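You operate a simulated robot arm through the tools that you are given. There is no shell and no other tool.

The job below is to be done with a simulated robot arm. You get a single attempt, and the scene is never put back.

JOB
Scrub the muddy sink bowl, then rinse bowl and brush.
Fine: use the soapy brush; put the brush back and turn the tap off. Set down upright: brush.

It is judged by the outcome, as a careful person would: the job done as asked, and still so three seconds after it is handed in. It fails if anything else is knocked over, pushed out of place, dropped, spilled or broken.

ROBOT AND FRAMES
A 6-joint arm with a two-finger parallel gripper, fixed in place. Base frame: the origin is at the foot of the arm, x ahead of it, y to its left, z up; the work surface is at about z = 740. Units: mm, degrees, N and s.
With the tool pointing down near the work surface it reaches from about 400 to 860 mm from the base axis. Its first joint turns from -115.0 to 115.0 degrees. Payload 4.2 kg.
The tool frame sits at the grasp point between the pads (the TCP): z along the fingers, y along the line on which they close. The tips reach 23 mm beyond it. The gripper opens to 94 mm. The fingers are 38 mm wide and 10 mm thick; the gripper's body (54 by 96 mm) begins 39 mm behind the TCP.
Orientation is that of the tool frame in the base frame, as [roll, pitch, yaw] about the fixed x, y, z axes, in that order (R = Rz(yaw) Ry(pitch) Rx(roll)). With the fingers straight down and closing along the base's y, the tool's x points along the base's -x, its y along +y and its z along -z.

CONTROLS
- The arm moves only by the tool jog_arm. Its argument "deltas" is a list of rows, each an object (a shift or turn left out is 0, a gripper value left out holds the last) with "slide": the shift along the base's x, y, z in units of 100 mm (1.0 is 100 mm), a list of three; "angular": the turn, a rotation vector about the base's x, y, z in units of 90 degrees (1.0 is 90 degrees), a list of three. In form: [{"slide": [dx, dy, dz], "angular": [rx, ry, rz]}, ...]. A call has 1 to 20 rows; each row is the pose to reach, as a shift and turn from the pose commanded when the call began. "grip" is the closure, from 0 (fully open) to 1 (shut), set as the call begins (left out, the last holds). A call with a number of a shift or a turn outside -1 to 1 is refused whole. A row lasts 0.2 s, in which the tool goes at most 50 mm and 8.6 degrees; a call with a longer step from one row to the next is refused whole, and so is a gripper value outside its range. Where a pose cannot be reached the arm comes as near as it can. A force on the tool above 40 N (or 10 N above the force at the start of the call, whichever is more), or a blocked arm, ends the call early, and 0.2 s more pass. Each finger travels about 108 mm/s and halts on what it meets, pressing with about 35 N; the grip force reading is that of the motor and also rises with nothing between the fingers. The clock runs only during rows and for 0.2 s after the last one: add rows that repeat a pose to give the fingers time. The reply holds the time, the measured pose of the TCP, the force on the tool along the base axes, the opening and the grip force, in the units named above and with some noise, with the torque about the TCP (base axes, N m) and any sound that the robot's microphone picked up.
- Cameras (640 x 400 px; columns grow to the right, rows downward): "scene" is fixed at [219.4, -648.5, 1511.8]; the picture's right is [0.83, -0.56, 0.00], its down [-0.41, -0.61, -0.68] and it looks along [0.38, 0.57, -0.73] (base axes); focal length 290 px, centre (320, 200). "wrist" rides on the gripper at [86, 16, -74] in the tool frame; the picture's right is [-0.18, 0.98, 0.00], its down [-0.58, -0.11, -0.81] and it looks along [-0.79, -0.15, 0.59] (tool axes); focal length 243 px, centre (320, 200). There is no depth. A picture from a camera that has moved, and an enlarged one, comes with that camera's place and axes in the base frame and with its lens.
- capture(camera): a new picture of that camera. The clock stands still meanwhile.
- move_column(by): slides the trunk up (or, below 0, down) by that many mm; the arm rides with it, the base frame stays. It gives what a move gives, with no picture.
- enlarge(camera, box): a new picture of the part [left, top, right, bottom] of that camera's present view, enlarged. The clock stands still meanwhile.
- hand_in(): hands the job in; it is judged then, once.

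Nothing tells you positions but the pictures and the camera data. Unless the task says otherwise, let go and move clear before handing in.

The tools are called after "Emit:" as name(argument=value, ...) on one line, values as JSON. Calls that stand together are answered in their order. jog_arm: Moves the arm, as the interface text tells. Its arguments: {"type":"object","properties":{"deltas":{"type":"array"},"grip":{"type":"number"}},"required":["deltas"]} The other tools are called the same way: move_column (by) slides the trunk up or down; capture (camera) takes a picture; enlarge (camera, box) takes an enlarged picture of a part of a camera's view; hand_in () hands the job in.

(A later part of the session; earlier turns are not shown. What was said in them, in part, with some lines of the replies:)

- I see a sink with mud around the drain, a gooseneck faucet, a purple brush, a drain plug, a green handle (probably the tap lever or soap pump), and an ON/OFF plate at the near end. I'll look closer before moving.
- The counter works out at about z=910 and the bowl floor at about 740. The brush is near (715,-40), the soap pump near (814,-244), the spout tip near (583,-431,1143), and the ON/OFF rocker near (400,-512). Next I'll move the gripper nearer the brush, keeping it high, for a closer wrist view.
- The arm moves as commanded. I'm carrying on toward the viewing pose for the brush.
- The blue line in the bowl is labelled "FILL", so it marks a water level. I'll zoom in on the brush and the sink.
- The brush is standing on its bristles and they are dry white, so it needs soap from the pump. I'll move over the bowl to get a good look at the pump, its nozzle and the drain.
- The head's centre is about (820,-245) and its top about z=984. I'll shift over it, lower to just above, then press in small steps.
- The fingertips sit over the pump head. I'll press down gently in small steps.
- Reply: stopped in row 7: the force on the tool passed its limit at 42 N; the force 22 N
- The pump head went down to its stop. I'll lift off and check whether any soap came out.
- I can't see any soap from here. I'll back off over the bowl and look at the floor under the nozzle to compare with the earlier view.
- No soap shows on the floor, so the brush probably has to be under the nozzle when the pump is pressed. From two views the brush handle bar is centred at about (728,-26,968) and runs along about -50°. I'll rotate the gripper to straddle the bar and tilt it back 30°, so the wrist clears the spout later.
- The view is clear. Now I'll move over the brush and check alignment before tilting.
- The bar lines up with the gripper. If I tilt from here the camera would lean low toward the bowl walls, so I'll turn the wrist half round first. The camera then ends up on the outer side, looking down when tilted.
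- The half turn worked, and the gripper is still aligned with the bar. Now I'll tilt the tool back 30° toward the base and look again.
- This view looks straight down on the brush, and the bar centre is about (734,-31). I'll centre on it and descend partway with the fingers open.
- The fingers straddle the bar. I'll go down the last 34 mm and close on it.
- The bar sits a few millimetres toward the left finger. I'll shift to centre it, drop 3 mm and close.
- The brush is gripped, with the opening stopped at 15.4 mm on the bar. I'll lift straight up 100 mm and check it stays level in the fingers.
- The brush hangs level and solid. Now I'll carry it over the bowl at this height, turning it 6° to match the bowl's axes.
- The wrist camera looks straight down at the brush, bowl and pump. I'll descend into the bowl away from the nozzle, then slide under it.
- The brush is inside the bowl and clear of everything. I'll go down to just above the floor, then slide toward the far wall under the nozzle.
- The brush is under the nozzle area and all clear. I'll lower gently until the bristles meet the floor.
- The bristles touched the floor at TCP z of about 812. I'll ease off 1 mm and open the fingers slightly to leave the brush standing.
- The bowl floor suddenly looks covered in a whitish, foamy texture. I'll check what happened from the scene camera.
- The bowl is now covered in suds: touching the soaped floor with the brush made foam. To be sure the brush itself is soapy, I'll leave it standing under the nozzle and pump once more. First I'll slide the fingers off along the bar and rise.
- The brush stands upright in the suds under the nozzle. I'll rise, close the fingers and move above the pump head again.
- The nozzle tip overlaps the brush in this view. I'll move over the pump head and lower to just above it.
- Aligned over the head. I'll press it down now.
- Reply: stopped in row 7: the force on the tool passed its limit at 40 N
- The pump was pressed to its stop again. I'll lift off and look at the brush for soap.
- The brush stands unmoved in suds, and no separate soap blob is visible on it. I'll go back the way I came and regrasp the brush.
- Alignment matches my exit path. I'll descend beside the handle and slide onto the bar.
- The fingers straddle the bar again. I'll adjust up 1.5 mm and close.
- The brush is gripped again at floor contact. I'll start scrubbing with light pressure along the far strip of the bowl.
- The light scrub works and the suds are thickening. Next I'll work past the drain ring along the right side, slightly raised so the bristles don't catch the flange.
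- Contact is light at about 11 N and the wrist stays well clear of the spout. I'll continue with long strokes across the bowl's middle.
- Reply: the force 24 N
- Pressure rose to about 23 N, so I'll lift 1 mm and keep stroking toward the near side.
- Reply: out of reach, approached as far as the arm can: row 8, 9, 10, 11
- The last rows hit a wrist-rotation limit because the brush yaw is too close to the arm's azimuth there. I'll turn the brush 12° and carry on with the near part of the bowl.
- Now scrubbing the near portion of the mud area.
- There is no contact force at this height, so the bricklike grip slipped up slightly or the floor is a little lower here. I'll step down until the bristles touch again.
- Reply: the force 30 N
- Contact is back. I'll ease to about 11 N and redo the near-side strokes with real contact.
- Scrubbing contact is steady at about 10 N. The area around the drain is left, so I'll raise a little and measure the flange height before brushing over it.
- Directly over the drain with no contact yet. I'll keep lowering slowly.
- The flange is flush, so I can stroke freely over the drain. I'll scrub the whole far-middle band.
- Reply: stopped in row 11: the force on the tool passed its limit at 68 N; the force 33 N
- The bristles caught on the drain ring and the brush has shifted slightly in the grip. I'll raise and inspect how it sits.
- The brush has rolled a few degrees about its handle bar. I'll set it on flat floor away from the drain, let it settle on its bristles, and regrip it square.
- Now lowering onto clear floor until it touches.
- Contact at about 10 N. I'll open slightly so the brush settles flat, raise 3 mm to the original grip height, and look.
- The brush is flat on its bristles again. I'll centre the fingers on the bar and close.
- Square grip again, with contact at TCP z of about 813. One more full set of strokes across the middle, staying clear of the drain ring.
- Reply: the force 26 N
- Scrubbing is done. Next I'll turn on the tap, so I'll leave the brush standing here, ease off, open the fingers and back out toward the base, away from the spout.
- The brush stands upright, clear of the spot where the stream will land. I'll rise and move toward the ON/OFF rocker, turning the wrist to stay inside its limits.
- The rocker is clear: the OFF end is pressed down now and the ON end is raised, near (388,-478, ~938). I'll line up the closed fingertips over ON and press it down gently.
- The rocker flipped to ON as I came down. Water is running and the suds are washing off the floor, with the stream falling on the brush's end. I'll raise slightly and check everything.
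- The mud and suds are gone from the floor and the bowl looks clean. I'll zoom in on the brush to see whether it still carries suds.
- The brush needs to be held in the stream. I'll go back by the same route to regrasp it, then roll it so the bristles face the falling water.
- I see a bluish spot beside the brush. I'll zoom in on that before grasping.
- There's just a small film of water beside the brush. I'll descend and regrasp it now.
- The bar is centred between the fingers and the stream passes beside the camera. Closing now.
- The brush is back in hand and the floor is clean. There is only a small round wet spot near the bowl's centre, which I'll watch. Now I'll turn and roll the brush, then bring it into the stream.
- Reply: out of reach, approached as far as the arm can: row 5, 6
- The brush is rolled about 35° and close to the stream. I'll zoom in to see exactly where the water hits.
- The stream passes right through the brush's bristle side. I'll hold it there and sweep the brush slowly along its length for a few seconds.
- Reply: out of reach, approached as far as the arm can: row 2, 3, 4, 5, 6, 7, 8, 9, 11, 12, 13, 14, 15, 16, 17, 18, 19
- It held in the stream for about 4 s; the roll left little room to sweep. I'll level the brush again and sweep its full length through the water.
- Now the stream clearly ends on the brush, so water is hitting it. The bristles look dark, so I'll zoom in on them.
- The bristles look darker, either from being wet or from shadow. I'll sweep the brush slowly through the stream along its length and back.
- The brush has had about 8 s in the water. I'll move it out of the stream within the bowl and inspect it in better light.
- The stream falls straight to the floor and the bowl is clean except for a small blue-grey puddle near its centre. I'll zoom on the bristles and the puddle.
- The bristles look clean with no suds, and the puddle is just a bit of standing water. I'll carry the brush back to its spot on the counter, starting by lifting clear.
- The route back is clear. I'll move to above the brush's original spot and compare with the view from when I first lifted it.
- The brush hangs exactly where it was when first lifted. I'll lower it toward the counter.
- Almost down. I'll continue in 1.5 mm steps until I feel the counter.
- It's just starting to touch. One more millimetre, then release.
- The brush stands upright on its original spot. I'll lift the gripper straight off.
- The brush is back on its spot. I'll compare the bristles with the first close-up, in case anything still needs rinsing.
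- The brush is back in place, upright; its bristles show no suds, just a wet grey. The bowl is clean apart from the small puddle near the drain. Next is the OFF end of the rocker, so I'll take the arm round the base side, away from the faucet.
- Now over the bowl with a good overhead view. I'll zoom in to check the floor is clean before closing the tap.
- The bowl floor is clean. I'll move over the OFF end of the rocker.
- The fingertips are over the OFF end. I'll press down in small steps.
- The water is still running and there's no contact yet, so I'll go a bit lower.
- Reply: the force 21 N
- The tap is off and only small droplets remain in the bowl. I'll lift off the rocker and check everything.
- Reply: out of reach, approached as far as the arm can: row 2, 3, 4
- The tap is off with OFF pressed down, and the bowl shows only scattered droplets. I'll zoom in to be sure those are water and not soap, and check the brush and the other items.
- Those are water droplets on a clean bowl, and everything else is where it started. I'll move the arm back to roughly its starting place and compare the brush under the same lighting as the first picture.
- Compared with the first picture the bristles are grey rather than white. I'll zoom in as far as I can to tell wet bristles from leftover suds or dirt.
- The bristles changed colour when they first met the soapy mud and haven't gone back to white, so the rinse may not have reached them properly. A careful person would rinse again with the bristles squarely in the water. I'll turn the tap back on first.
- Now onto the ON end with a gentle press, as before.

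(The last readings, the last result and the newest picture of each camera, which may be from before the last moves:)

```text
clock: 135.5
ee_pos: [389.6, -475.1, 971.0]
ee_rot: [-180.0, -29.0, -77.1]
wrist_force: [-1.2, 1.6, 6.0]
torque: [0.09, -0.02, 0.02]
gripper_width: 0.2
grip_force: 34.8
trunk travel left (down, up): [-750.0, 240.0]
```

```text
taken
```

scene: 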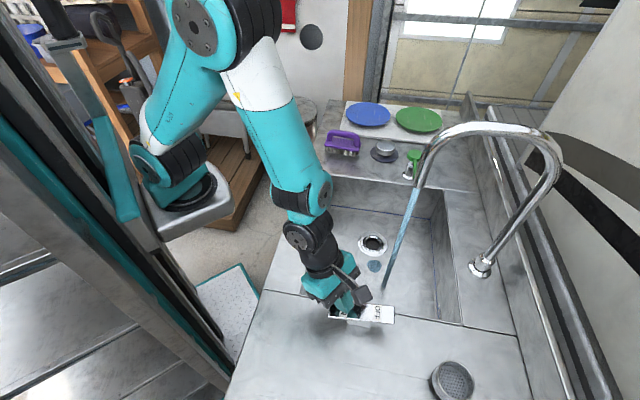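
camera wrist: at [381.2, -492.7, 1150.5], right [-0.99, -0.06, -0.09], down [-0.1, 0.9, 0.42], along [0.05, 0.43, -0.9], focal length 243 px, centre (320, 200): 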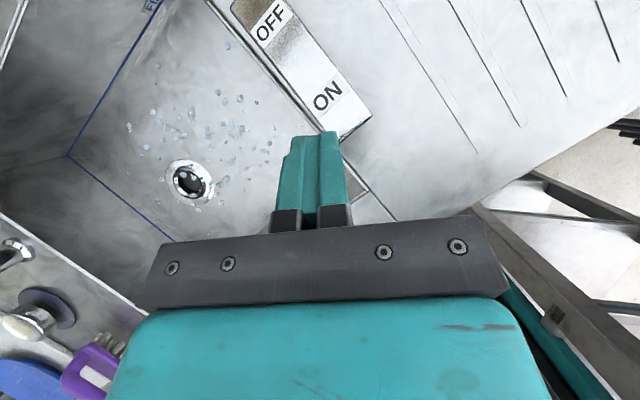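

The tap is running again. I'll go back round to the brush the same way.

Emit:
jog_arm(deltas=[{"slide": [0, 0.05, 0.3]}, {"slide": [0, 0.15, 0.7]}, {"slide": [0, 0.25, 1.0]}, {"slide": [0, 0.25, 1.0]}], grip=1)

Emit:
jog_arm(deltas=[{"slide": [0.3, 0.35, 0.1]}, {"slide": [0.6, 0.7, 0.2]}, {"slide": [0.82, 1.0, 0.3]}, {"slide": [0.82, 1.0, 0.3]}], grip=1)

Emit:
jog_arm(deltas=[{"slide": [0.3, 0.35, 0.0], "angular": [0, 0, 0.05]}, {"slide": [0.6, 0.7, 0.0], "angular": [0, 0, 0.1]}, {"slide": [0.95, 1.0, 0.0], "angular": [0, 0, 0.14]}, {"slide": [0.95, 1.0, 0.0], "angular": [0, 0, 0.14]}], grip=1)

Emit:
jog_arm(deltas=[{"slide": [0.3, 0.35, 0.0], "angular": [0, 0, 0.05]}, {"slide": [0.6, 0.7, -0.1], "angular": [0, 0, 0.1]}, {"slide": [0.9, 1.0, -0.2], "angular": [0, 0, 0.15]}, {"slide": [0.9, 1.0, -0.2], "angular": [0, 0, 0.15]}], grip=0)

Emit:
capture(camera="wrist")

```text
clock: 136.5
ee_pos: [390.6, -450.5, 1069.7]
ee_rot: [-179.9, -28.8, -77.2]
wrist_force: [-0.3, -0.7, 0.3]
torque: [0.02, 0.01, 0.0]
gripper_width: 0.0
grip_force: 35.3
trunk travel left (down, up): [-750.0, 240.0]
```

```text
clock: 137.5
ee_pos: [470.1, -351.1, 1100.4]
ee_rot: [-180.0, -28.9, -77.1]
wrist_force: [0.6, -0.5, -0.1]
torque: [0.0, -0.01, 0.02]
gripper_width: 0.2
grip_force: 35.1
trunk travel left (down, up): [-750.0, 240.0]
```

```text
clock: 138.5
ee_pos: [565.3, -250.9, 1097.6]
ee_rot: [-179.9, -28.9, -64.6]
wrist_force: [-0.6, -0.2, 0.1]
torque: [0.0, -0.01, -0.01]
gripper_width: 0.0
grip_force: 35.3
trunk travel left (down, up): [-750.0, 240.0]
```

```text
clock: 139.5
ee_pos: [655.7, -148.9, 1081.0]
ee_rot: [180.0, -28.9, -51.0]
wrist_force: [-0.5, -1.1, -0.5]
torque: [0.0, 0.0, 0.0]
gripper_width: 94.0
grip_force: 0.1
trunk travel left (down, up): [-750.0, 240.0]
```

```text
taken
camera wrist: at [668.0, -191.7, 1186.6], right [-0.86, -0.49, -0.09], down [-0.48, 0.77, 0.42], along [-0.14, 0.41, -0.9], focal length 243 px, centre (320, 200)
```

wrist: 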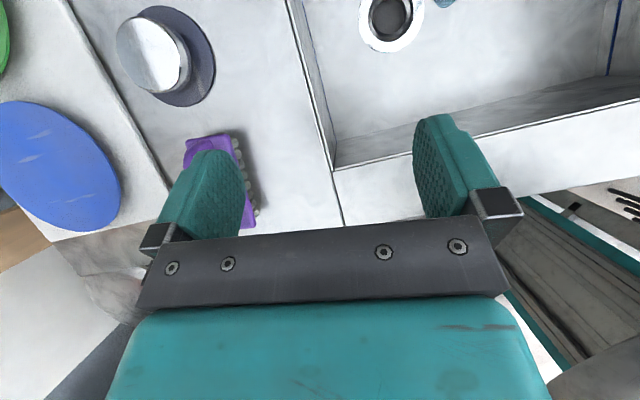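

I'll line up over the brush at the release pose and descend with the fingers open.

Emit:
jog_arm(deltas=[{"slide": [0.3, 0.4, 0.0]}, {"slide": [0.6, 0.8, 0.0]}, {"slide": [0.87, 1.0, 0.0]}, {"slide": [0.87, 1.0, 0.0]}], grip=0.4)

Emit:
jog_arm(deltas=[{"slide": [0.0, 0.125, -0.1]}, {"slide": [0.0, 0.125, -0.5]}, {"slide": [0.0, 0.125, -0.8]}, {"slide": [0.0, 0.125, -0.8]}], grip=0.4)

Emit:
capture(camera="wrist")

```text
clock: 140.5
ee_pos: [742.8, -52.8, 1081.4]
ee_rot: [180.0, -29.0, -51.0]
wrist_force: [-1.1, -0.5, -0.6]
torque: [0.0, -0.02, -0.01]
gripper_width: 56.2
grip_force: 0.1
trunk travel left (down, up): [-750.0, 240.0]
```

```text
clock: 141.5
ee_pos: [742.3, -38.3, 1001.6]
ee_rot: [180.0, -28.9, -51.0]
wrist_force: [-0.7, -0.1, 0.2]
torque: [-0.02, -0.01, -0.02]
gripper_width: 56.5
grip_force: 0.0
trunk travel left (down, up): [-750.0, 240.0]
```

```text
taken
camera wrist: at [755.8, -80.5, 1107.7], right [-0.87, -0.49, -0.09], down [-0.48, 0.77, 0.42], along [-0.14, 0.41, -0.9], focal length 243 px, centre (320, 200)
```

wrist: 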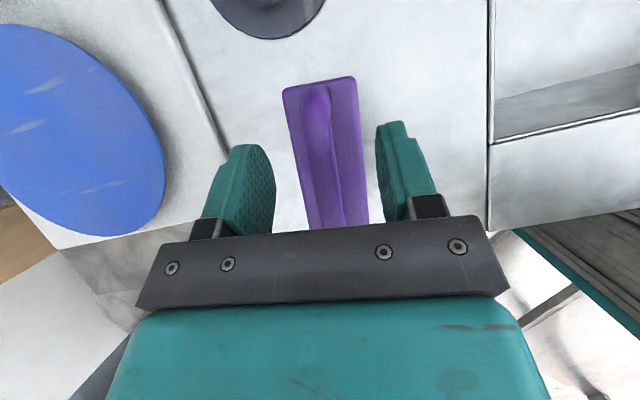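

Well aligned. I'll go down the last 29 mm and close.

Emit:
jog_arm(deltas=[{"slide": [-0.03, 0.04, -0.12]}, {"slide": [-0.03, 0.04, -0.24]}, {"slide": [-0.03, 0.04, -0.29]}, {"slide": [-0.03, 0.04, -0.29]}], grip=0.4)

Emit:
jog_arm(deltas=[{"slide": [0, 0, 0]}, {"slide": [0, 0, 0]}, {"slide": [0, 0, 0]}, {"slide": [0, 0, 0]}], grip=1)

Emit:
jog_arm(deltas=[{"slide": [0, 0, 0.1]}, {"slide": [0, 0, 0.4]}, {"slide": [0, 0, 0.8]}, {"slide": [0, 0, 1.0]}, {"slide": [0, 0, 1.0]}], grip=1)

Emit:
capture(camera="wrist")

Emit:
enlarge(camera="scene", box=[290, 40, 410, 140])

```text
clock: 142.5
ee_pos: [739.6, -33.3, 972.3]
ee_rot: [180.0, -28.9, -51.0]
wrist_force: [-0.6, 0.0, -0.5]
torque: [-0.02, -0.01, -0.01]
gripper_width: 56.5
grip_force: 0.1
trunk travel left (down, up): [-750.0, 240.0]
```

```text
clock: 143.5
ee_pos: [739.9, -33.5, 973.0]
ee_rot: [-180.0, -28.9, -51.0]
wrist_force: [0.0, 1.2, -0.3]
torque: [-0.03, 0.0, 0.04]
gripper_width: 15.1
grip_force: 35.1
trunk travel left (down, up): [-750.0, 240.0]
```

```text
clock: 144.7
ee_pos: [741.3, -35.3, 1072.0]
ee_rot: [180.0, -28.9, -51.1]
wrist_force: [0.2, 0.6, -1.7]
torque: [0.04, 0.0, -0.01]
gripper_width: 15.2
grip_force: 35.1
trunk travel left (down, up): [-750.0, 240.0]
```

```text
taken
camera wrist: at [753.2, -76.4, 1178.4], right [-0.87, -0.49, -0.09], down [-0.48, 0.77, 0.42], along [-0.14, 0.41, -0.9], focal length 243 px, centre (320, 200)
```

wrist: 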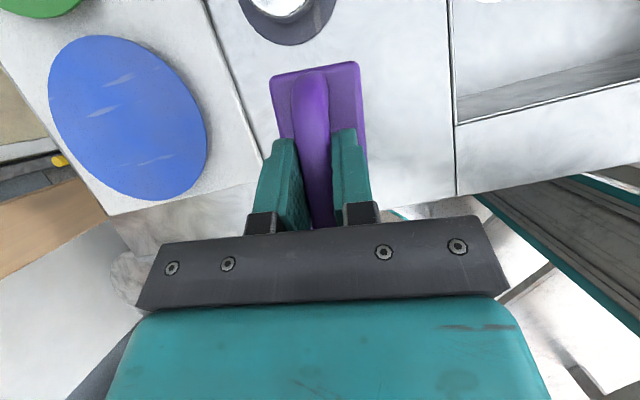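

```text
4.00 times, centred on (350, 90) of scene
camera zoom: at [219.4, -648.5, 1511.8], right [0.83, -0.56, 0.0], down [-0.41, -0.61, -0.68], along [0.38, 0.57, -0.73], focal length 1158 px, centre (200, 640)
```

zoom: 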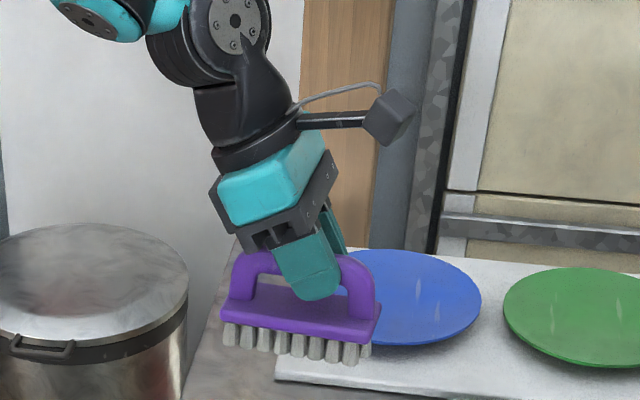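

The brush is in hand again, and the bristles already look lighter. I'll carry it toward the bowl while turning it crosswise, so I can then tip the bristles outward into the stream with the gripper behind.

Emit:
jog_arm(deltas=[{"slide": [-0.12, -0.3, 0.0], "angular": [0, 0, -0.05]}, {"slide": [-0.25, -0.6, 0.0], "angular": [0, 0, -0.1]}, {"slide": [-0.41, -0.95, 0.0], "angular": [0, 0, -0.15]}, {"slide": [-0.41, -0.95, 0.0], "angular": [0, 0, -0.15]}], grip=1)

Emit:
jog_arm(deltas=[{"slide": [-0.15, -0.3, 0.0], "angular": [0, 0, -0.07]}, {"slide": [-0.3, -0.6, 0.0], "angular": [0, 0, -0.14]}, {"slide": [-0.5, -0.9, 0.0], "angular": [0, 0, -0.2]}, {"slide": [-0.5, -0.9, 0.0], "angular": [0, 0, -0.2]}], grip=1)

Emit:
jog_arm(deltas=[{"slide": [-0.15, -0.25, 0.0], "angular": [0, 0, -0.08]}, {"slide": [-0.3, -0.5, 0.0], "angular": [0, 0, -0.16]}, {"slide": [-0.5, -0.8, 0.0], "angular": [0, 0, -0.25]}, {"slide": [-0.5, -0.8, 0.0], "angular": [0, 0, -0.25]}], grip=1)

Emit:
jog_arm(deltas=[{"slide": [0, 0, -0.3], "angular": [0, 0, -0.08]}, {"slide": [0, 0, -0.6], "angular": [0, 0, -0.16]}, {"slide": [0, 0, -0.9], "angular": [0, 0, -0.24]}, {"slide": [0, 0, -1.0], "angular": [0, 0, -0.24]}, {"slide": [0, 0, -1.0], "angular": [0, 0, -0.24]}], grip=1)

Emit:
capture(camera="wrist")

Emit:
capture(camera="scene")

```text
clock: 145.7
ee_pos: [700.9, -128.8, 1072.3]
ee_rot: [-180.0, -28.9, -64.5]
wrist_force: [0.5, -0.5, -1.8]
torque: [0.03, 0.02, 0.01]
gripper_width: 15.4
grip_force: 35.3
trunk travel left (down, up): [-750.0, 240.0]
```

```text
clock: 146.7
ee_pos: [647.5, -220.5, 1071.5]
ee_rot: [180.0, -29.0, -82.5]
wrist_force: [0.3, -0.5, -1.5]
torque: [-0.01, -0.01, 0.03]
gripper_width: 15.4
grip_force: 34.8
trunk travel left (down, up): [-750.0, 240.0]
```

```text
clock: 147.7
ee_pos: [600.0, -299.3, 1074.4]
ee_rot: [-180.0, -28.9, -105.1]
wrist_force: [0.1, -0.1, -1.7]
torque: [-0.01, 0.02, 0.01]
gripper_width: 15.6
grip_force: 35.4
trunk travel left (down, up): [-750.0, 240.0]
```

```text
clock: 148.9
ee_pos: [599.7, -301.1, 972.2]
ee_rot: [179.9, -28.9, -126.7]
wrist_force: [-0.7, -0.2, -1.2]
torque: [-0.08, 0.01, 0.01]
gripper_width: 15.4
grip_force: 35.3
trunk travel left (down, up): [-750.0, 240.0]
```

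```text
taken
camera wrist: at [564.0, -324.2, 1077.8], right [-0.69, 0.72, -0.09], down [0.62, 0.66, 0.42], along [0.36, 0.24, -0.9], focal length 243 px, centre (320, 200)
```

wrist: 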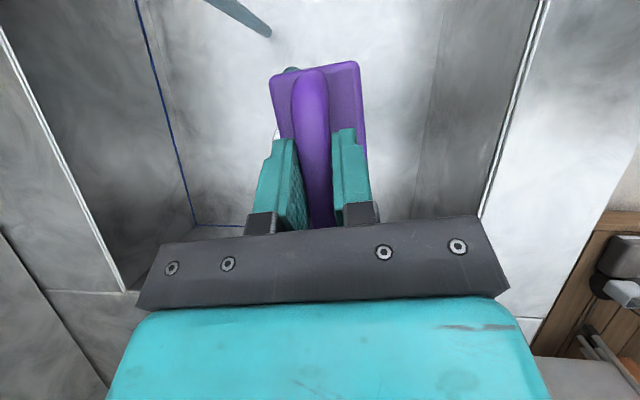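

```text
taken
```

scene: 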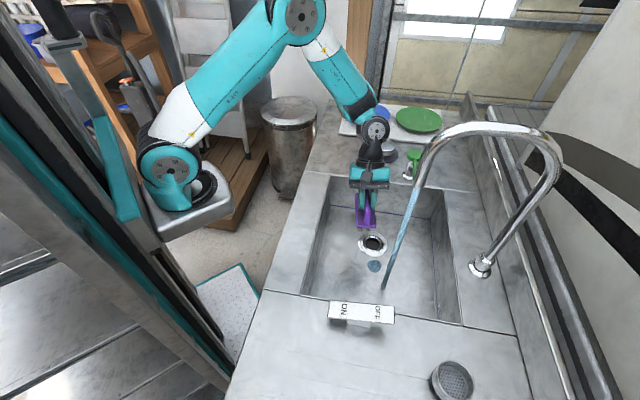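

The brush is now crosswise to the arm. I'll tip it toward the base in steps so the bristles swing outward.

Emit:
jog_arm(deltas=[{"angular": [-0.05, -0.067, 0]}, {"angular": [-0.1, -0.134, 0]}, {"angular": [-0.15, -0.2, 0]}, {"angular": [-0.2, -0.267, 0]}, {"angular": [-0.2, -0.267, 0]}], grip=1)

Emit:
jog_arm(deltas=[{"angular": [-0.05, -0.067, 0]}, {"angular": [-0.1, -0.134, 0]}, {"angular": [-0.15, -0.2, 0]}, {"angular": [-0.15, -0.2, 0]}], grip=1)

Emit:
capture(camera="scene")

Emit:
enlarge(camera="scene", box=[330, 150, 440, 290])

```text
clock: 150.1
ee_pos: [600.0, -299.0, 971.4]
ee_rot: [-146.5, -24.7, -142.1]
wrist_force: [-0.2, -0.4, -0.6]
torque: [0.02, 0.02, 0.02]
gripper_width: 15.5
grip_force: 34.6
trunk travel left (down, up): [-750.0, 240.0]
```

```text
clock: 151.1
ee_pos: [599.2, -300.3, 971.3]
ee_rot: [-123.8, -17.2, -150.3]
wrist_force: [0.0, 0.0, 0.1]
torque: [0.01, 0.07, 0.01]
gripper_width: 15.4
grip_force: 34.8
trunk travel left (down, up): [-750.0, 240.0]
```

```text
taken
```

scene: 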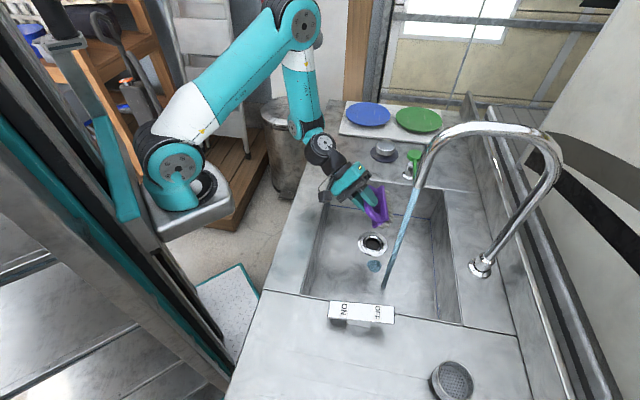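

```text
2.86 times, centred on (385, 220) of scene
camera zoom: at [219.4, -648.5, 1511.8], right [0.83, -0.56, 0.0], down [-0.41, -0.61, -0.68], along [0.38, 0.57, -0.73], focal length 827 px, centre (134, 143)
```

zoom: 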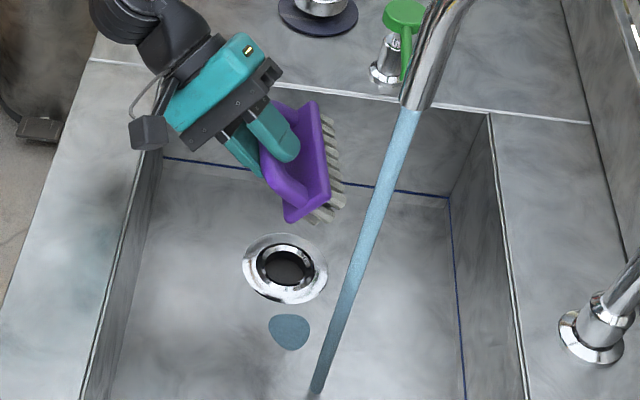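

That posture works nicely, with bristles outward and the gripper behind. I'll tip a little more and bring the bristles into the stream.

Emit:
jog_arm(deltas=[{"angular": [-0.05, -0.067, 0]}, {"angular": [-0.1, -0.134, 0]}, {"slide": [-0.2, -0.3, -0.15], "angular": [-0.1, -0.134, 0]}, {"slide": [-0.4, -0.6, -0.3], "angular": [-0.1, -0.134, 0]}, {"slide": [-0.6, -0.95, -0.45], "angular": [-0.1, -0.134, 0]}, {"slide": [-0.6, -0.95, -0.45], "angular": [-0.1, -0.134, 0]}], grip=1)

Emit:
enlarge(camera="scene", box=[330, 170, 440, 300])

Emit:
capture(camera="wrist")

```text
clock: 152.5
ee_pos: [547.8, -391.9, 924.7]
ee_rot: [-110.3, -10.8, -153.8]
wrist_force: [-0.2, 0.2, -0.8]
torque: [0.05, 0.1, 0.01]
gripper_width: 15.3
grip_force: 35.1
out of reach, approached as far as the arm can: row 5, 6
trunk travel left (down, up): [-750.0, 240.0]
```

```text
3.08 times, centred on (385, 235) of scene
camera zoom: at [219.4, -648.5, 1511.8], right [0.83, -0.56, 0.0], down [-0.41, -0.61, -0.68], along [0.38, 0.57, -0.73], focal length 891 px, centre (120, 92)
```

zoom: 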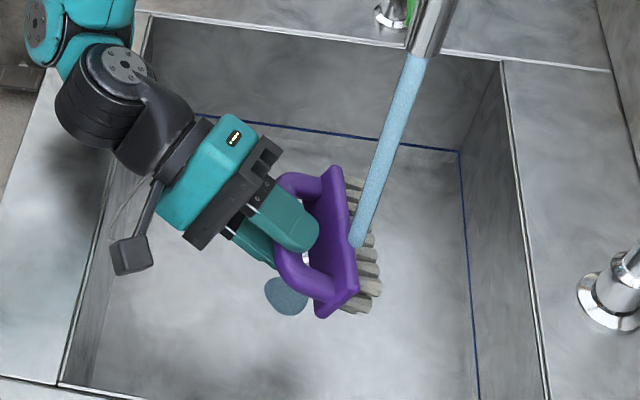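

```text
taken
camera wrist: at [440.1, -361.4, 951.1], right [-0.14, 0.31, -0.94], down [0.26, 0.93, 0.26], along [0.95, -0.21, -0.21], focal length 243 px, centre (320, 200)
```

wrist: 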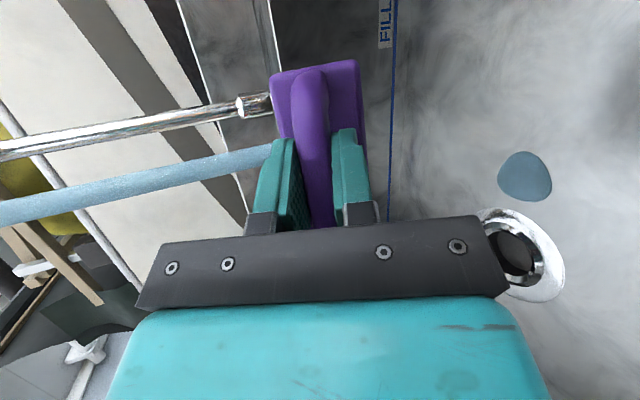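

The stream now lands directly on the bristles. I'll hold there and sweep slowly so all the tufts pass through it.

Emit:
jog_arm(deltas=[{"slide": [0, 0, 0]}, {"slide": [0, 0, 0]}, {"slide": [0, 0, 0]}, {"slide": [0.06, 0.08, 0]}, {"slide": [0.12, 0.16, 0]}, {"slide": [0.18, 0.24, 0]}, {"slide": [0.24, 0.32, 0]}, {"slide": [0.3, 0.4, 0]}, {"slide": [0.24, 0.32, 0]}, {"slide": [0.18, 0.24, 0]}, {"slide": [0.12, 0.16, 0]}, {"slide": [0.06, 0.08, 0]}, {"slide": [0, 0, 0]}, {"slide": [-0.06, -0.08, 0]}, {"slide": [-0.12, -0.16, 0]}, {"slide": [-0.18, -0.24, 0]}, {"slide": [-0.18, -0.24, 0]}, {"slide": [-0.12, -0.16, 0]}, {"slide": [-0.06, -0.08, 0]}, {"slide": [0, 0, 0]}], grip=1)

Emit:
enlarge(camera="scene", box=[330, 170, 440, 300])

```text
clock: 156.7
ee_pos: [546.8, -396.9, 926.7]
ee_rot: [-110.3, -10.8, -153.9]
wrist_force: [-0.2, -0.2, -0.9]
torque: [-0.01, 0.05, 0.01]
gripper_width: 15.6
grip_force: 34.9
out of reach, approached as far as the arm can: row 14, 15, 16, 17, 18, 19
trunk travel left (down, up): [-750.0, 240.0]
```

```text
3.08 times, centred on (385, 235) of scene
camera zoom: at [219.4, -648.5, 1511.8], right [0.83, -0.56, 0.0], down [-0.41, -0.61, -0.68], along [0.38, 0.57, -0.73], focal length 891 px, centre (120, 92)
```

zoom: 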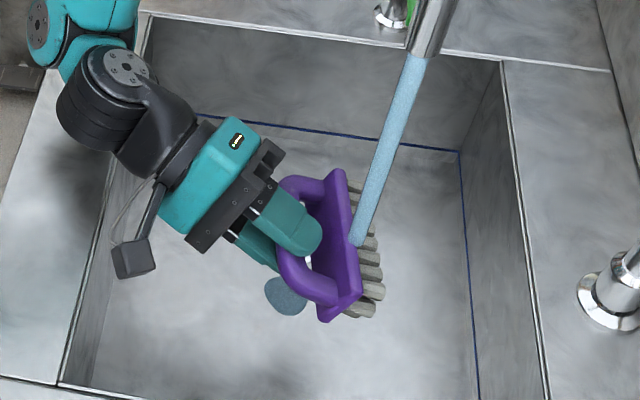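

Another pass with the stream a little further out, on the bristle tips. After that I'll zoom in.

Emit:
jog_arm(deltas=[{"slide": [-0.02, 0.05, 0]}, {"slide": [-0.02, 0.05, 0]}, {"slide": [0.02, 0.1, 0]}, {"slide": [0.06, 0.16, 0]}, {"slide": [0.12, 0.24, 0]}, {"slide": [0.18, 0.32, 0]}, {"slide": [0.24, 0.4, 0]}, {"slide": [0.28, 0.46, 0]}, {"slide": [0.28, 0.46, 0]}, {"slide": [0.24, 0.4, 0]}, {"slide": [0.18, 0.32, 0]}, {"slide": [0.12, 0.24, 0]}, {"slide": [0.06, 0.16, 0]}, {"slide": [0.0, 0.08, 0]}, {"slide": [0.0, 0.0, 0]}, {"slide": [0.0, -0.05, 0]}, {"slide": [0.0, -0.05, 0]}, {"slide": [0.0, 0.0, 0]}], grip=1)

Emit:
enlarge(camera="scene", box=[365, 215, 415, 280])

```text
clock: 160.5
ee_pos: [547.9, -395.0, 927.7]
ee_rot: [-110.0, -10.8, -153.8]
wrist_force: [0.1, -0.7, -1.6]
torque: [-0.02, 0.03, -0.01]
gripper_width: 15.4
grip_force: 35.6
out of reach, approached as far as the arm can: row 1
trunk travel left (down, up): [-750.0, 240.0]
```

```text
6.15 times, centred on (390, 248) of scene
camera zoom: at [219.4, -648.5, 1511.8], right [0.83, -0.56, 0.0], down [-0.41, -0.61, -0.68], along [0.38, 0.57, -0.73], focal length 1781 px, centre (-111, -92)
```

zoom: 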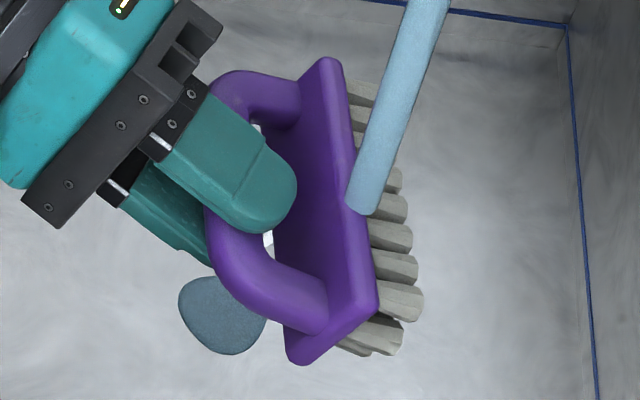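

The bristles look clean and rinsed, with no suds. I'll back out of the stream and level the brush again.

Emit:
jog_arm(deltas=[{"slide": [0.2, 0.3, 0.15]}, {"slide": [0.4, 0.6, 0.3]}, {"slide": [0.51, 0.95, 0.45]}, {"slide": [0.51, 0.95, 0.45]}], grip=1)

Emit:
jog_arm(deltas=[{"angular": [0.05, 0.0668, 0]}, {"angular": [0.1, 0.1336, 0]}, {"angular": [0.15, 0.2004, 0]}, {"angular": [0.2, 0.2672, 0]}, {"angular": [0.25, 0.334, 0]}, {"angular": [0.3, 0.4008, 0]}, {"angular": [0.35, 0.4676, 0]}, {"angular": [0.4, 0.5344, 0]}, {"angular": [0.45, 0.601, 0]}, {"angular": [0.45, 0.601, 0]}], grip=1)

Emit:
capture(camera="wrist")

Emit:
enlarge(camera="scene", box=[330, 140, 440, 290])

```text
clock: 161.5
ee_pos: [598.1, -300.6, 972.1]
ee_rot: [-109.8, -10.8, -153.8]
wrist_force: [0.3, -0.4, -0.7]
torque: [0.02, 0.05, 0.0]
gripper_width: 15.3
grip_force: 35.2
trunk travel left (down, up): [-750.0, 240.0]
```

```text
clock: 163.7
ee_pos: [597.5, -300.9, 974.0]
ee_rot: [179.9, -28.9, -126.5]
wrist_force: [-0.1, -0.3, -1.3]
torque: [0.01, 0.0, 0.01]
gripper_width: 14.8
grip_force: 34.8
trunk travel left (down, up): [-750.0, 240.0]
```

```text
taken
camera wrist: at [561.2, -323.3, 1079.3], right [-0.69, 0.72, -0.09], down [0.62, 0.66, 0.42], along [0.36, 0.24, -0.9], focal length 243 px, centre (320, 200)
```

wrist: 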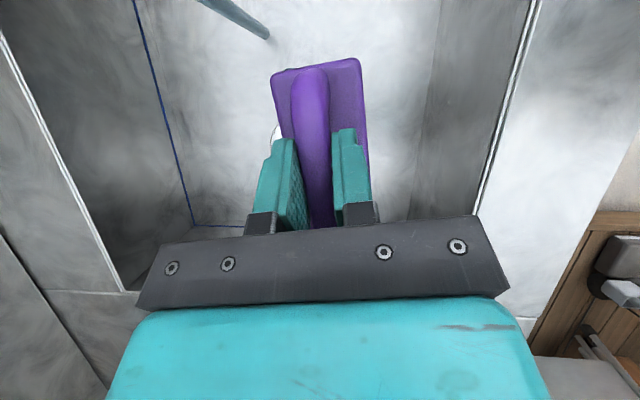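

```text
2.67 times, centred on (385, 215) of scene
camera zoom: at [219.4, -648.5, 1511.8], right [0.83, -0.56, 0.0], down [-0.41, -0.61, -0.68], along [0.38, 0.57, -0.73], focal length 772 px, centre (147, 160)
```

zoom: 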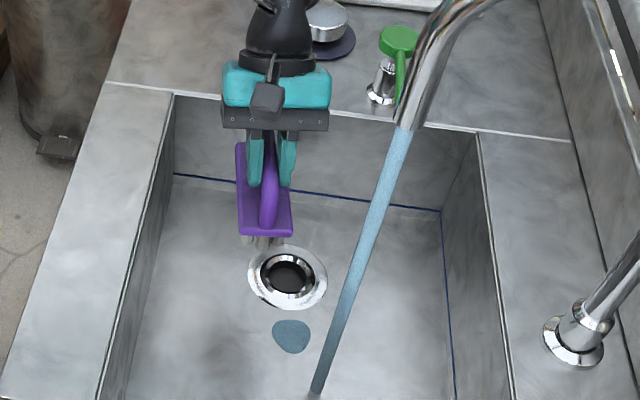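

Level again. I'll retrace the path back to the counter.

Emit:
jog_arm(deltas=[{"slide": [0, 0, 0.3], "angular": [0, 0, 0.08]}, {"slide": [0, 0, 0.6], "angular": [0, 0, 0.16]}, {"slide": [0, 0, 0.9], "angular": [0, 0, 0.24]}, {"slide": [0, 0, 1.0], "angular": [0, 0, 0.24]}, {"slide": [0, 0, 1.0], "angular": [0, 0, 0.24]}], grip=1)

Emit:
jog_arm(deltas=[{"slide": [0.15, 0.25, 0.0], "angular": [0, 0, 0.08]}, {"slide": [0.3, 0.5, 0.0], "angular": [0, 0, 0.16]}, {"slide": [0.5, 0.8, 0.0], "angular": [0, 0, 0.25]}, {"slide": [0.5, 0.8, 0.0], "angular": [0, 0, 0.25]}], grip=1)

Emit:
jog_arm(deltas=[{"slide": [0.15, 0.3, 0.0], "angular": [0, 0, 0.07]}, {"slide": [0.3, 0.6, 0.0], "angular": [0, 0, 0.14]}, {"slide": [0.5, 0.9, 0.0], "angular": [0, 0, 0.2]}, {"slide": [0.5, 0.9, 0.0], "angular": [0, 0, 0.2]}], grip=1)

Emit:
jog_arm(deltas=[{"slide": [0.12, 0.3, 0.0], "angular": [0, 0, 0.05]}, {"slide": [0.25, 0.6, 0.0], "angular": [0, 0, 0.1]}, {"slide": [0.41, 0.95, 0.0], "angular": [0, 0, 0.15]}, {"slide": [0.41, 0.95, 0.0], "angular": [0, 0, 0.15]}], grip=1)

Emit:
capture(camera="wrist")

Emit:
enlarge(camera="scene", box=[290, 40, 410, 140])

```text
clock: 164.9
ee_pos: [598.4, -301.2, 1076.5]
ee_rot: [-179.9, -28.9, -104.9]
wrist_force: [0.1, 0.0, -1.3]
torque: [-0.02, -0.02, 0.02]
gripper_width: 15.2
grip_force: 35.7
trunk travel left (down, up): [-750.0, 240.0]
```

```text
clock: 165.9
ee_pos: [648.4, -218.4, 1073.5]
ee_rot: [179.9, -28.9, -82.3]
wrist_force: [0.1, -0.2, -1.5]
torque: [-0.05, -0.02, -0.01]
gripper_width: 15.3
grip_force: 35.0
trunk travel left (down, up): [-750.0, 240.0]
```

```text
clock: 166.9
ee_pos: [698.8, -128.9, 1074.2]
ee_rot: [180.0, -28.8, -64.4]
wrist_force: [-0.1, 0.5, -0.4]
torque: [0.0, -0.01, -0.03]
gripper_width: 15.3
grip_force: 34.6
trunk travel left (down, up): [-750.0, 240.0]
```

```text
clock: 167.9
ee_pos: [738.1, -37.2, 1072.5]
ee_rot: [179.9, -28.9, -50.9]
wrist_force: [-0.8, 0.1, -1.1]
torque: [-0.02, -0.02, 0.0]
gripper_width: 15.4
grip_force: 34.8
trunk travel left (down, up): [-750.0, 240.0]
```

```text
taken
camera wrist: at [750.5, -78.5, 1179.3], right [-0.86, -0.49, -0.09], down [-0.48, 0.77, 0.42], along [-0.14, 0.41, -0.9], focal length 243 px, centre (320, 200)
```

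wrist: 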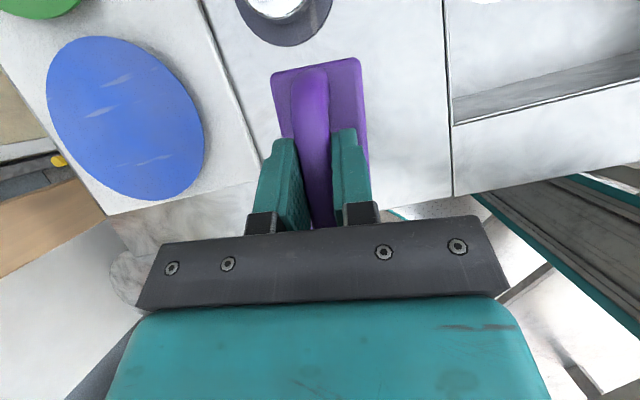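

```text
4.00 times, centred on (350, 90) of scene
camera zoom: at [219.4, -648.5, 1511.8], right [0.83, -0.56, 0.0], down [-0.41, -0.61, -0.68], along [0.38, 0.57, -0.73], focal length 1158 px, centre (200, 640)
```

zoom: 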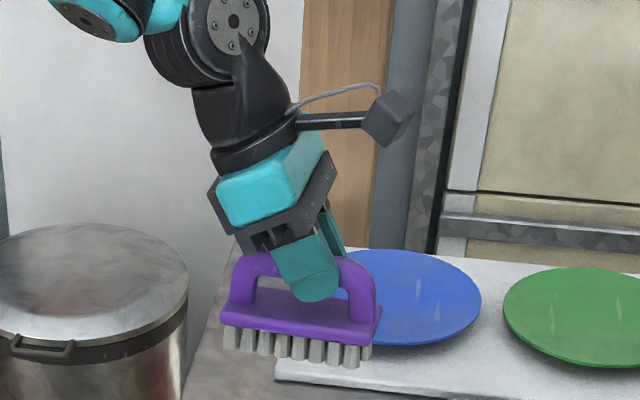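

The bristles darken when wet and had dried lighter in between, so the grey is only water. The brush is rinsed. Now I'll lower it onto its spot.

Emit:
jog_arm(deltas=[{"slide": [0.02, 0.035, -0.3]}, {"slide": [0.02, 0.035, -0.6]}, {"slide": [0.02, 0.035, -0.85]}, {"slide": [0.02, 0.035, -0.95]}, {"slide": [0.02, 0.035, -0.95]}], grip=1)

Emit:
jog_arm(deltas=[{"slide": [0, 0, -0.015]}, {"slide": [0, 0, -0.03]}, {"slide": [0, 0, -0.03]}], grip=1)

```text
clock: 169.1
ee_pos: [740.0, -32.3, 976.7]
ee_rot: [180.0, -28.9, -51.0]
wrist_force: [-0.4, 0.4, -1.3]
torque: [0.02, 0.0, -0.03]
gripper_width: 15.1
grip_force: 34.6
trunk travel left (down, up): [-750.0, 240.0]
```

```text
clock: 169.9
ee_pos: [741.1, -31.8, 973.5]
ee_rot: [-180.0, -29.0, -51.1]
wrist_force: [0.3, 0.3, -1.4]
torque: [-0.02, 0.0, -0.01]
gripper_width: 15.2
grip_force: 34.8
trunk travel left (down, up): [-750.0, 240.0]
```

Emit:
jog_arm(deltas=[{"slide": [0, 0, -0.01]}, {"slide": [0, 0, -0.015]}, {"slide": [0, 0, -0.015]}], grip=1)

```text
clock: 170.7
ee_pos: [739.7, -32.3, 973.8]
ee_rot: [-179.8, -29.0, -51.1]
wrist_force: [-0.1, -1.9, 8.2]
torque: [0.51, 0.17, 0.0]
gripper_width: 15.1
grip_force: 34.7
trunk travel left (down, up): [-750.0, 240.0]
```

Contact is felt. I'll ease up slightly, release, and lift off.

Emit:
jog_arm(deltas=[{"slide": [0, 0, 0.006]}, {"slide": [0, 0, 0.006]}], grip=1)

Emit:
jog_arm(deltas=[{"slide": [0, 0, 0]}, {"slide": [0, 0, 0]}, {"slide": [0, 0, 0]}, {"slide": [0, 0, 0]}], grip=0.5)

Emit:
capture(camera="wrist")

Emit:
enlarge(camera="scene", box=[290, 80, 410, 160])

```text
clock: 171.3
ee_pos: [739.8, -31.9, 972.2]
ee_rot: [180.0, -28.8, -51.1]
wrist_force: [1.6, -1.8, 3.9]
torque: [0.22, 0.06, 0.0]
gripper_width: 15.4
grip_force: 35.7
trunk travel left (down, up): [-750.0, 240.0]
```

```text
clock: 172.3
ee_pos: [738.9, -31.9, 973.6]
ee_rot: [180.0, -28.8, -51.0]
wrist_force: [-0.6, 0.4, -0.3]
torque: [0.02, -0.02, -0.02]
gripper_width: 47.0
grip_force: 0.1
trunk travel left (down, up): [-750.0, 240.0]
```

```text
taken
camera wrist: at [752.7, -73.8, 1079.3], right [-0.87, -0.49, -0.09], down [-0.48, 0.77, 0.42], along [-0.14, 0.41, -0.9], focal length 243 px, centre (320, 200)
```

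wrist: 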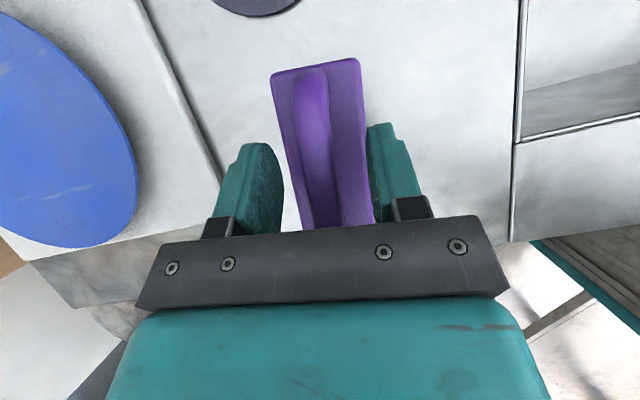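

```text
5.00 times, centred on (350, 120) of scene
camera zoom: at [219.4, -648.5, 1511.8], right [0.83, -0.56, 0.0], down [-0.41, -0.61, -0.68], along [0.38, 0.57, -0.73], focal length 1447 px, centre (170, 600)
```

zoom: 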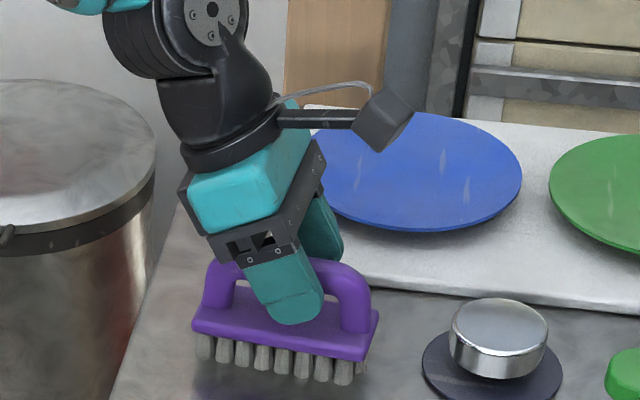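

The brush is standing upright on its spot. I'll lift off and return to the OFF end of the rocker.

Emit:
jog_arm(deltas=[{"slide": [0, 0, 0.08]}, {"slide": [0, 0, 0.25]}, {"slide": [0, 0, 0.5]}, {"slide": [0, 0, 0.8]}, {"slide": [0, 0, 1.0]}, {"slide": [0, 0, 1.0]}], grip=0.5)

Emit:
jog_arm(deltas=[{"slide": [-0.3, -0.3, 0.0]}, {"slide": [-0.6, -0.6, 0.0]}, {"slide": [-0.88, -0.92, 0.0]}, {"slide": [-0.88, -0.92, 0.0]}], grip=1)

Emit:
jog_arm(deltas=[{"slide": [-0.3, -0.3, 0.0], "angular": [0, 0, -0.05]}, {"slide": [-0.6, -0.6, 0.0], "angular": [0, 0, -0.1]}, {"slide": [-0.88, -0.92, 0.0], "angular": [0, 0, -0.15]}, {"slide": [-0.88, -0.92, 0.0], "angular": [0, 0, -0.15]}], grip=1)

Emit:
jog_arm(deltas=[{"slide": [-0.3, -0.3, 0.0], "angular": [0, 0, -0.05]}, {"slide": [-0.6, -0.6, 0.0], "angular": [0, 0, -0.1]}, {"slide": [-0.8, -0.95, 0.0], "angular": [0, 0, -0.14]}, {"slide": [-0.8, -0.95, 0.0], "angular": [0, 0, -0.14]}], grip=1)

Emit:
jog_arm(deltas=[{"slide": [-0.1, -0.4, 0.0]}, {"slide": [-0.25, -0.8, 0.0]}, {"slide": [-0.35, -1.0, 0.0]}, {"slide": [-0.35, -1.0, 0.0]}], grip=1)

Emit:
enlarge(camera="scene", box=[310, 90, 450, 190])

Emit:
capture(camera="wrist")

```text
clock: 173.7
ee_pos: [741.4, -33.3, 1072.7]
ee_rot: [-180.0, -28.8, -50.9]
wrist_force: [0.4, -0.2, 0.1]
torque: [0.01, -0.02, -0.01]
gripper_width: 47.1
grip_force: 0.1
trunk travel left (down, up): [-750.0, 240.0]
```

```text
clock: 174.7
ee_pos: [652.4, -124.2, 1074.4]
ee_rot: [-180.0, -28.9, -51.0]
wrist_force: [0.1, -0.2, 0.4]
torque: [0.01, 0.02, 0.01]
gripper_width: 0.2
grip_force: 35.2
trunk travel left (down, up): [-750.0, 240.0]
```

```text
clock: 175.7
ee_pos: [564.6, -214.8, 1076.7]
ee_rot: [179.9, -29.0, -64.5]
wrist_force: [-0.1, 0.1, -0.1]
torque: [0.0, 0.02, -0.03]
gripper_width: 0.3
grip_force: 35.3
trunk travel left (down, up): [-750.0, 240.0]
```

```text
clock: 176.7
ee_pos: [485.9, -309.8, 1073.9]
ee_rot: [-180.0, -28.8, -77.1]
wrist_force: [0.2, 0.3, 0.3]
torque: [0.01, 0.03, -0.03]
gripper_width: 0.0
grip_force: 35.4
trunk travel left (down, up): [-750.0, 240.0]
```

```text
clock: 177.7
ee_pos: [452.1, -411.4, 1072.8]
ee_rot: [180.0, -28.9, -77.1]
wrist_force: [-0.7, -0.2, -0.2]
torque: [0.02, 0.02, 0.0]
gripper_width: 0.3
grip_force: 35.2
trunk travel left (down, up): [-750.0, 240.0]
```

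```text
4.00 times, centred on (380, 140) of scene
camera zoom: at [219.4, -648.5, 1511.8], right [0.83, -0.56, 0.0], down [-0.41, -0.61, -0.68], along [0.38, 0.57, -0.73], focal length 1158 px, centre (80, 440)
```

zoom: 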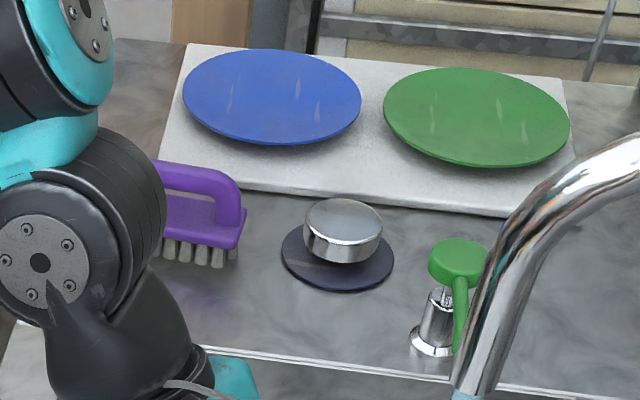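

```text
taken
camera wrist: at [444.9, -455.2, 1178.7], right [-0.99, -0.06, -0.09], down [-0.09, 0.9, 0.42], along [0.05, 0.43, -0.9], focal length 243 px, centre (320, 200)
```

wrist: 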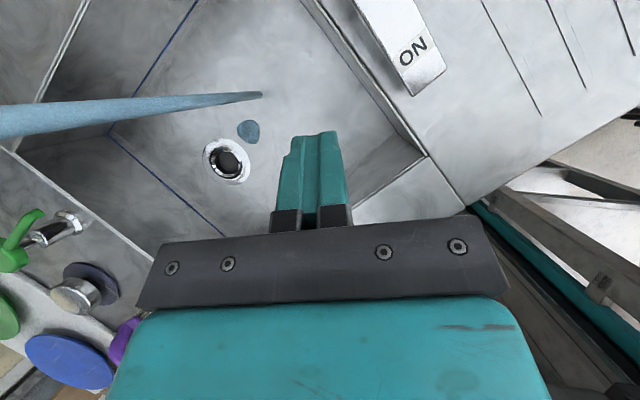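

Now over to the OFF end, then press it down as before.

Emit:
jog_arm(deltas=[{"slide": [-0.02, -0.4, 0.0]}, {"slide": [-0.04, -0.8, -0.1]}, {"slide": [-0.05, -1.0, -0.3]}, {"slide": [-0.05, -1.0, -0.44]}], grip=1)

Emit:
jog_arm(deltas=[{"slide": [-0.01, -0.26, 0.0]}, {"slide": [-0.01, -0.26, -0.2]}, {"slide": [-0.01, -0.26, -0.4]}, {"slide": [-0.01, -0.26, -0.48]}, {"slide": [-0.01, -0.26, -0.48]}], grip=1)

Emit:
jog_arm(deltas=[{"slide": [0, 0, -0.04]}, {"slide": [0, 0, -0.08]}, {"slide": [0, 0, -0.12]}, {"slide": [0, 0, -0.12]}], grip=1)

Emit:
enlarge(camera="scene", box=[300, 180, 460, 340])

```text
clock: 178.7
ee_pos: [442.0, -512.4, 1029.0]
ee_rot: [179.9, -28.8, -77.1]
wrist_force: [-0.5, 1.5, -0.2]
torque: [0.02, -0.01, 0.01]
gripper_width: 0.1
grip_force: 34.7
trunk travel left (down, up): [-750.0, 240.0]
```

```text
clock: 179.9
ee_pos: [442.6, -538.2, 983.0]
ee_rot: [-179.9, -28.9, -77.2]
wrist_force: [0.1, -0.2, 0.0]
torque: [0.01, 0.01, -0.03]
gripper_width: 0.0
grip_force: 35.1
trunk travel left (down, up): [-750.0, 240.0]
```

```text
clock: 180.9
ee_pos: [443.3, -538.4, 971.8]
ee_rot: [-180.0, -28.9, -77.1]
wrist_force: [-0.8, 1.2, 7.9]
torque: [0.08, 0.15, 0.0]
gripper_width: 0.0
grip_force: 35.0
trunk travel left (down, up): [-750.0, 240.0]
```

```text
2.50 times, centred on (380, 260) of scene
camera zoom: at [219.4, -648.5, 1511.8], right [0.83, -0.56, 0.0], down [-0.41, -0.61, -0.68], along [0.38, 0.57, -0.73], focal length 724 px, centre (170, 50)
```

zoom: 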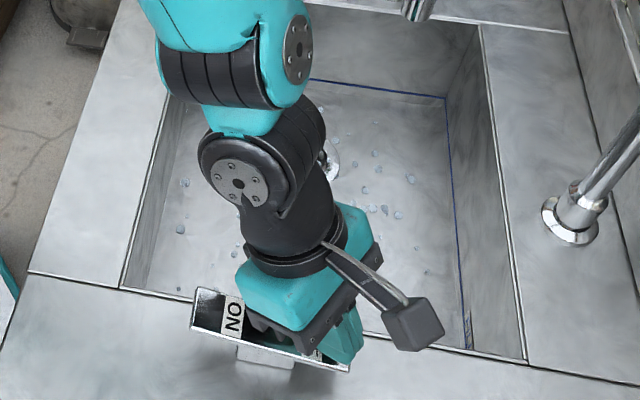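

The water has stopped. I'll press 2 mm more to seat the rocker, then lift clear.

Emit:
jog_arm(deltas=[{"slide": [0, 0, -0.015]}, {"slide": [0, 0, -0.015]}], grip=1)

Emit:
jog_arm(deltas=[{"slide": [0, 0, 0.1]}, {"slide": [0, 0.05, 0.3]}, {"slide": [0, 0.1, 0.6]}, {"slide": [0, 0.15, 1.0]}, {"slide": [0, 0.15, 1.0]}], grip=1)

Emit:
jog_arm(deltas=[{"slide": [0.0, 0.3, 0.2]}, {"slide": [0.1, 0.65, 0.4]}, {"slide": [0.2, 1.0, 0.5]}, {"slide": [0.2, 1.0, 0.5]}], grip=1)

Emit:
jog_arm(deltas=[{"slide": [0.1, 0.3, 0.2]}, {"slide": [0.2, 0.65, 0.4]}, {"slide": [0.3, 1.0, 0.6]}, {"slide": [0.3, 1.0, 0.6]}], grip=1)

Emit:
capture(camera="scene")

Emit:
enlarge(camera="scene", box=[300, 180, 470, 320])

Emit:
enlarge(camera="scene", box=[310, 90, 450, 190])

```text
clock: 181.5
ee_pos: [444.3, -537.9, 971.7]
ee_rot: [-179.9, -29.3, -77.1]
wrist_force: [0.6, 7.9, 28.1]
torque: [0.37, 0.22, -0.04]
gripper_width: 0.4
grip_force: 35.1
trunk travel left (down, up): [-750.0, 240.0]
```

```text
clock: 182.7
ee_pos: [443.7, -522.0, 1066.8]
ee_rot: [180.0, -28.9, -77.1]
wrist_force: [0.2, -0.2, -0.8]
torque: [0.04, 0.01, 0.0]
gripper_width: 0.0
grip_force: 35.1
trunk travel left (down, up): [-750.0, 240.0]
```

```text
clock: 183.7
ee_pos: [465.6, -424.0, 1116.7]
ee_rot: [-180.0, -28.9, -77.1]
wrist_force: [-0.4, -1.1, -0.2]
torque: [0.02, -0.05, 0.02]
gripper_width: 0.0
grip_force: 35.3
trunk travel left (down, up): [-750.0, 240.0]
```

```text
clock: 184.7
ee_pos: [496.0, -323.1, 1180.4]
ee_rot: [180.0, -28.9, -77.2]
wrist_force: [0.5, -0.2, 0.4]
torque: [0.02, 0.04, 0.02]
gripper_width: 0.0
grip_force: 34.8
trunk travel left (down, up): [-750.0, 240.0]
```

```text
taken
```

scene: 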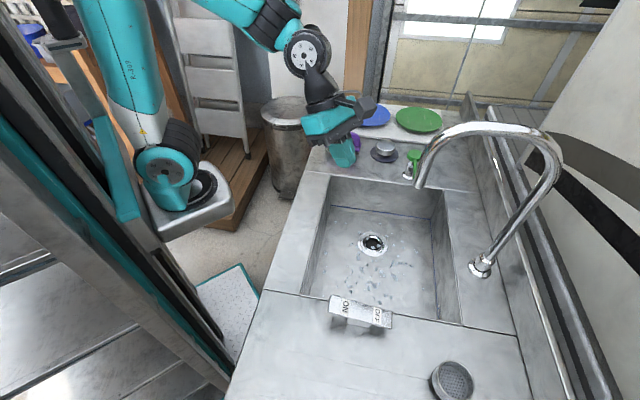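

```text
2.86 times, centred on (385, 250) of scene
camera zoom: at [219.4, -648.5, 1511.8], right [0.83, -0.56, 0.0], down [-0.41, -0.61, -0.68], along [0.38, 0.57, -0.73], focal length 827 px, centre (134, 57)
```

zoom: 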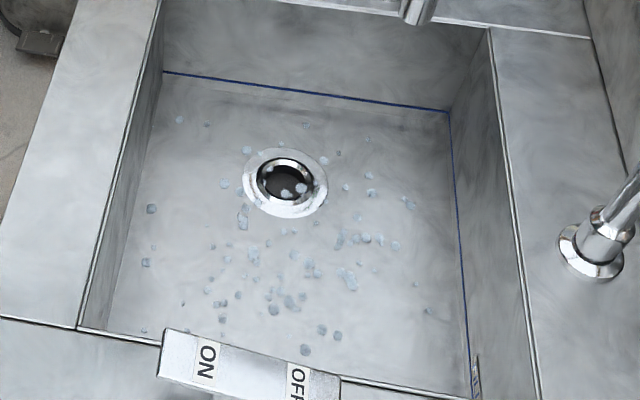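

```text
4.00 times, centred on (380, 140) of scene
camera zoom: at [219.4, -648.5, 1511.8], right [0.83, -0.56, 0.0], down [-0.41, -0.61, -0.68], along [0.38, 0.57, -0.73], focal length 1158 px, centre (80, 440)
```

zoom: 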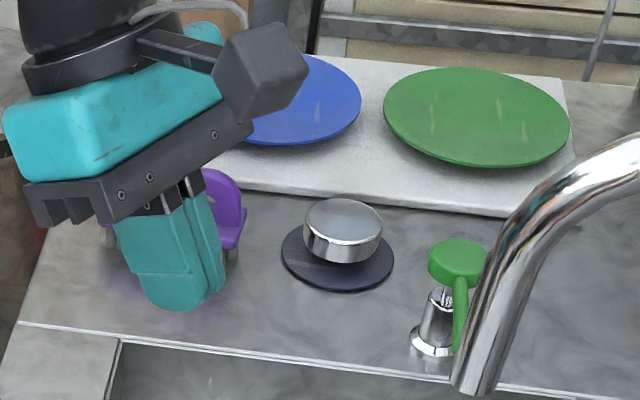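

The tap is off, the bowl is clean with only droplets, and the arm is clear. I'll move the arm once more so I can see the brush properly.

Emit:
jog_arm(deltas=[{"slide": [0.1, 0.3, 0.2]}, {"slide": [0.15, 0.6, 0.4]}, {"slide": [0.2, 0.9, 0.6]}, {"slide": [0.2, 1.0, 0.8]}, {"slide": [0.2, 1.0, 0.8]}], grip=1)

Emit:
enlarge(camera="scene", box=[310, 90, 450, 190])

Emit:
capture(camera="scene")

```text
clock: 185.9
ee_pos: [512.0, -221.5, 1259.5]
ee_rot: [180.0, -28.9, -77.1]
wrist_force: [-1.1, 0.3, -0.1]
torque: [0.01, 0.0, 0.03]
gripper_width: 0.0
grip_force: 35.1
trunk travel left (down, up): [-750.0, 240.0]
```

```text
4.00 times, centred on (380, 140) of scene
camera zoom: at [219.4, -648.5, 1511.8], right [0.83, -0.56, 0.0], down [-0.41, -0.61, -0.68], along [0.38, 0.57, -0.73], focal length 1158 px, centre (80, 440)
```

zoom: 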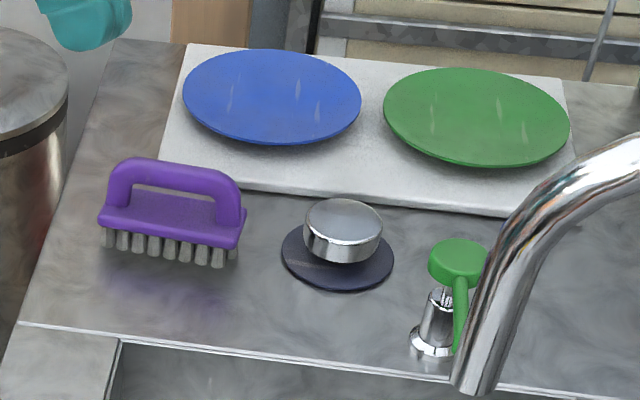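

```text
taken
```

scene: 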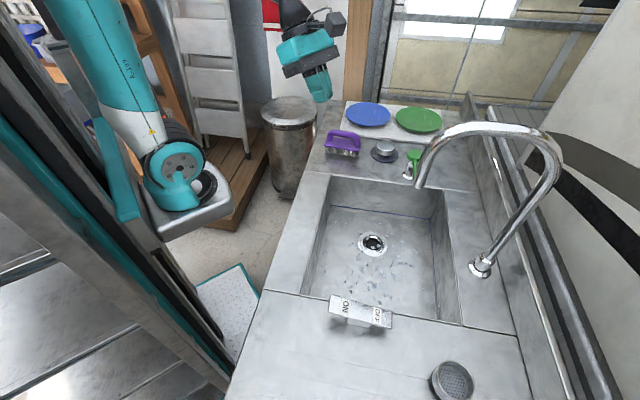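

Everything is in order: the brush stands upright on its original spot and the tap is off. The bowl is free of mud and suds, nothing else has moved, and the arm is clear. I'm handing the job in.

Emit:
hand_in()

```text
The job is handed in.
```

I scrubbed the muddy bowl with the brush and soap, rinsed bowl and brush, and handed the job in. I haven't seen how it was judged.

- **Bowl:** I brushed the floor in overlapping strokes; the suds and mud washed away when the tap came on. Only water droplets are left, and the drain is open.
- **Brush:** I rinsed it twice. The second time I tipped it so the stream fell straight on the bristles. It stands upright on its original spot. The bristles are greyer than at the start, which I took to be wet because they lightened between rinses.
- **Soap:** I pumped soap twice, once before fetching the brush and once with the brush standing under the nozzle. I never saw a separate soap blob, but suds filled the bowl as soon as the brush touched the floor.
- **Tap:** It is off, and the OFF end of the rocker is down. I turned it back on once for the second brush rinse.

During scrubbing the bristles caught on the drain ring and the brush turned a little in the gripper. I set it flat and regripped it, with no visible damage. The plates, plug, soap pump and strainer all look unmoved in the last pictures, and the arm is clear of the sink.
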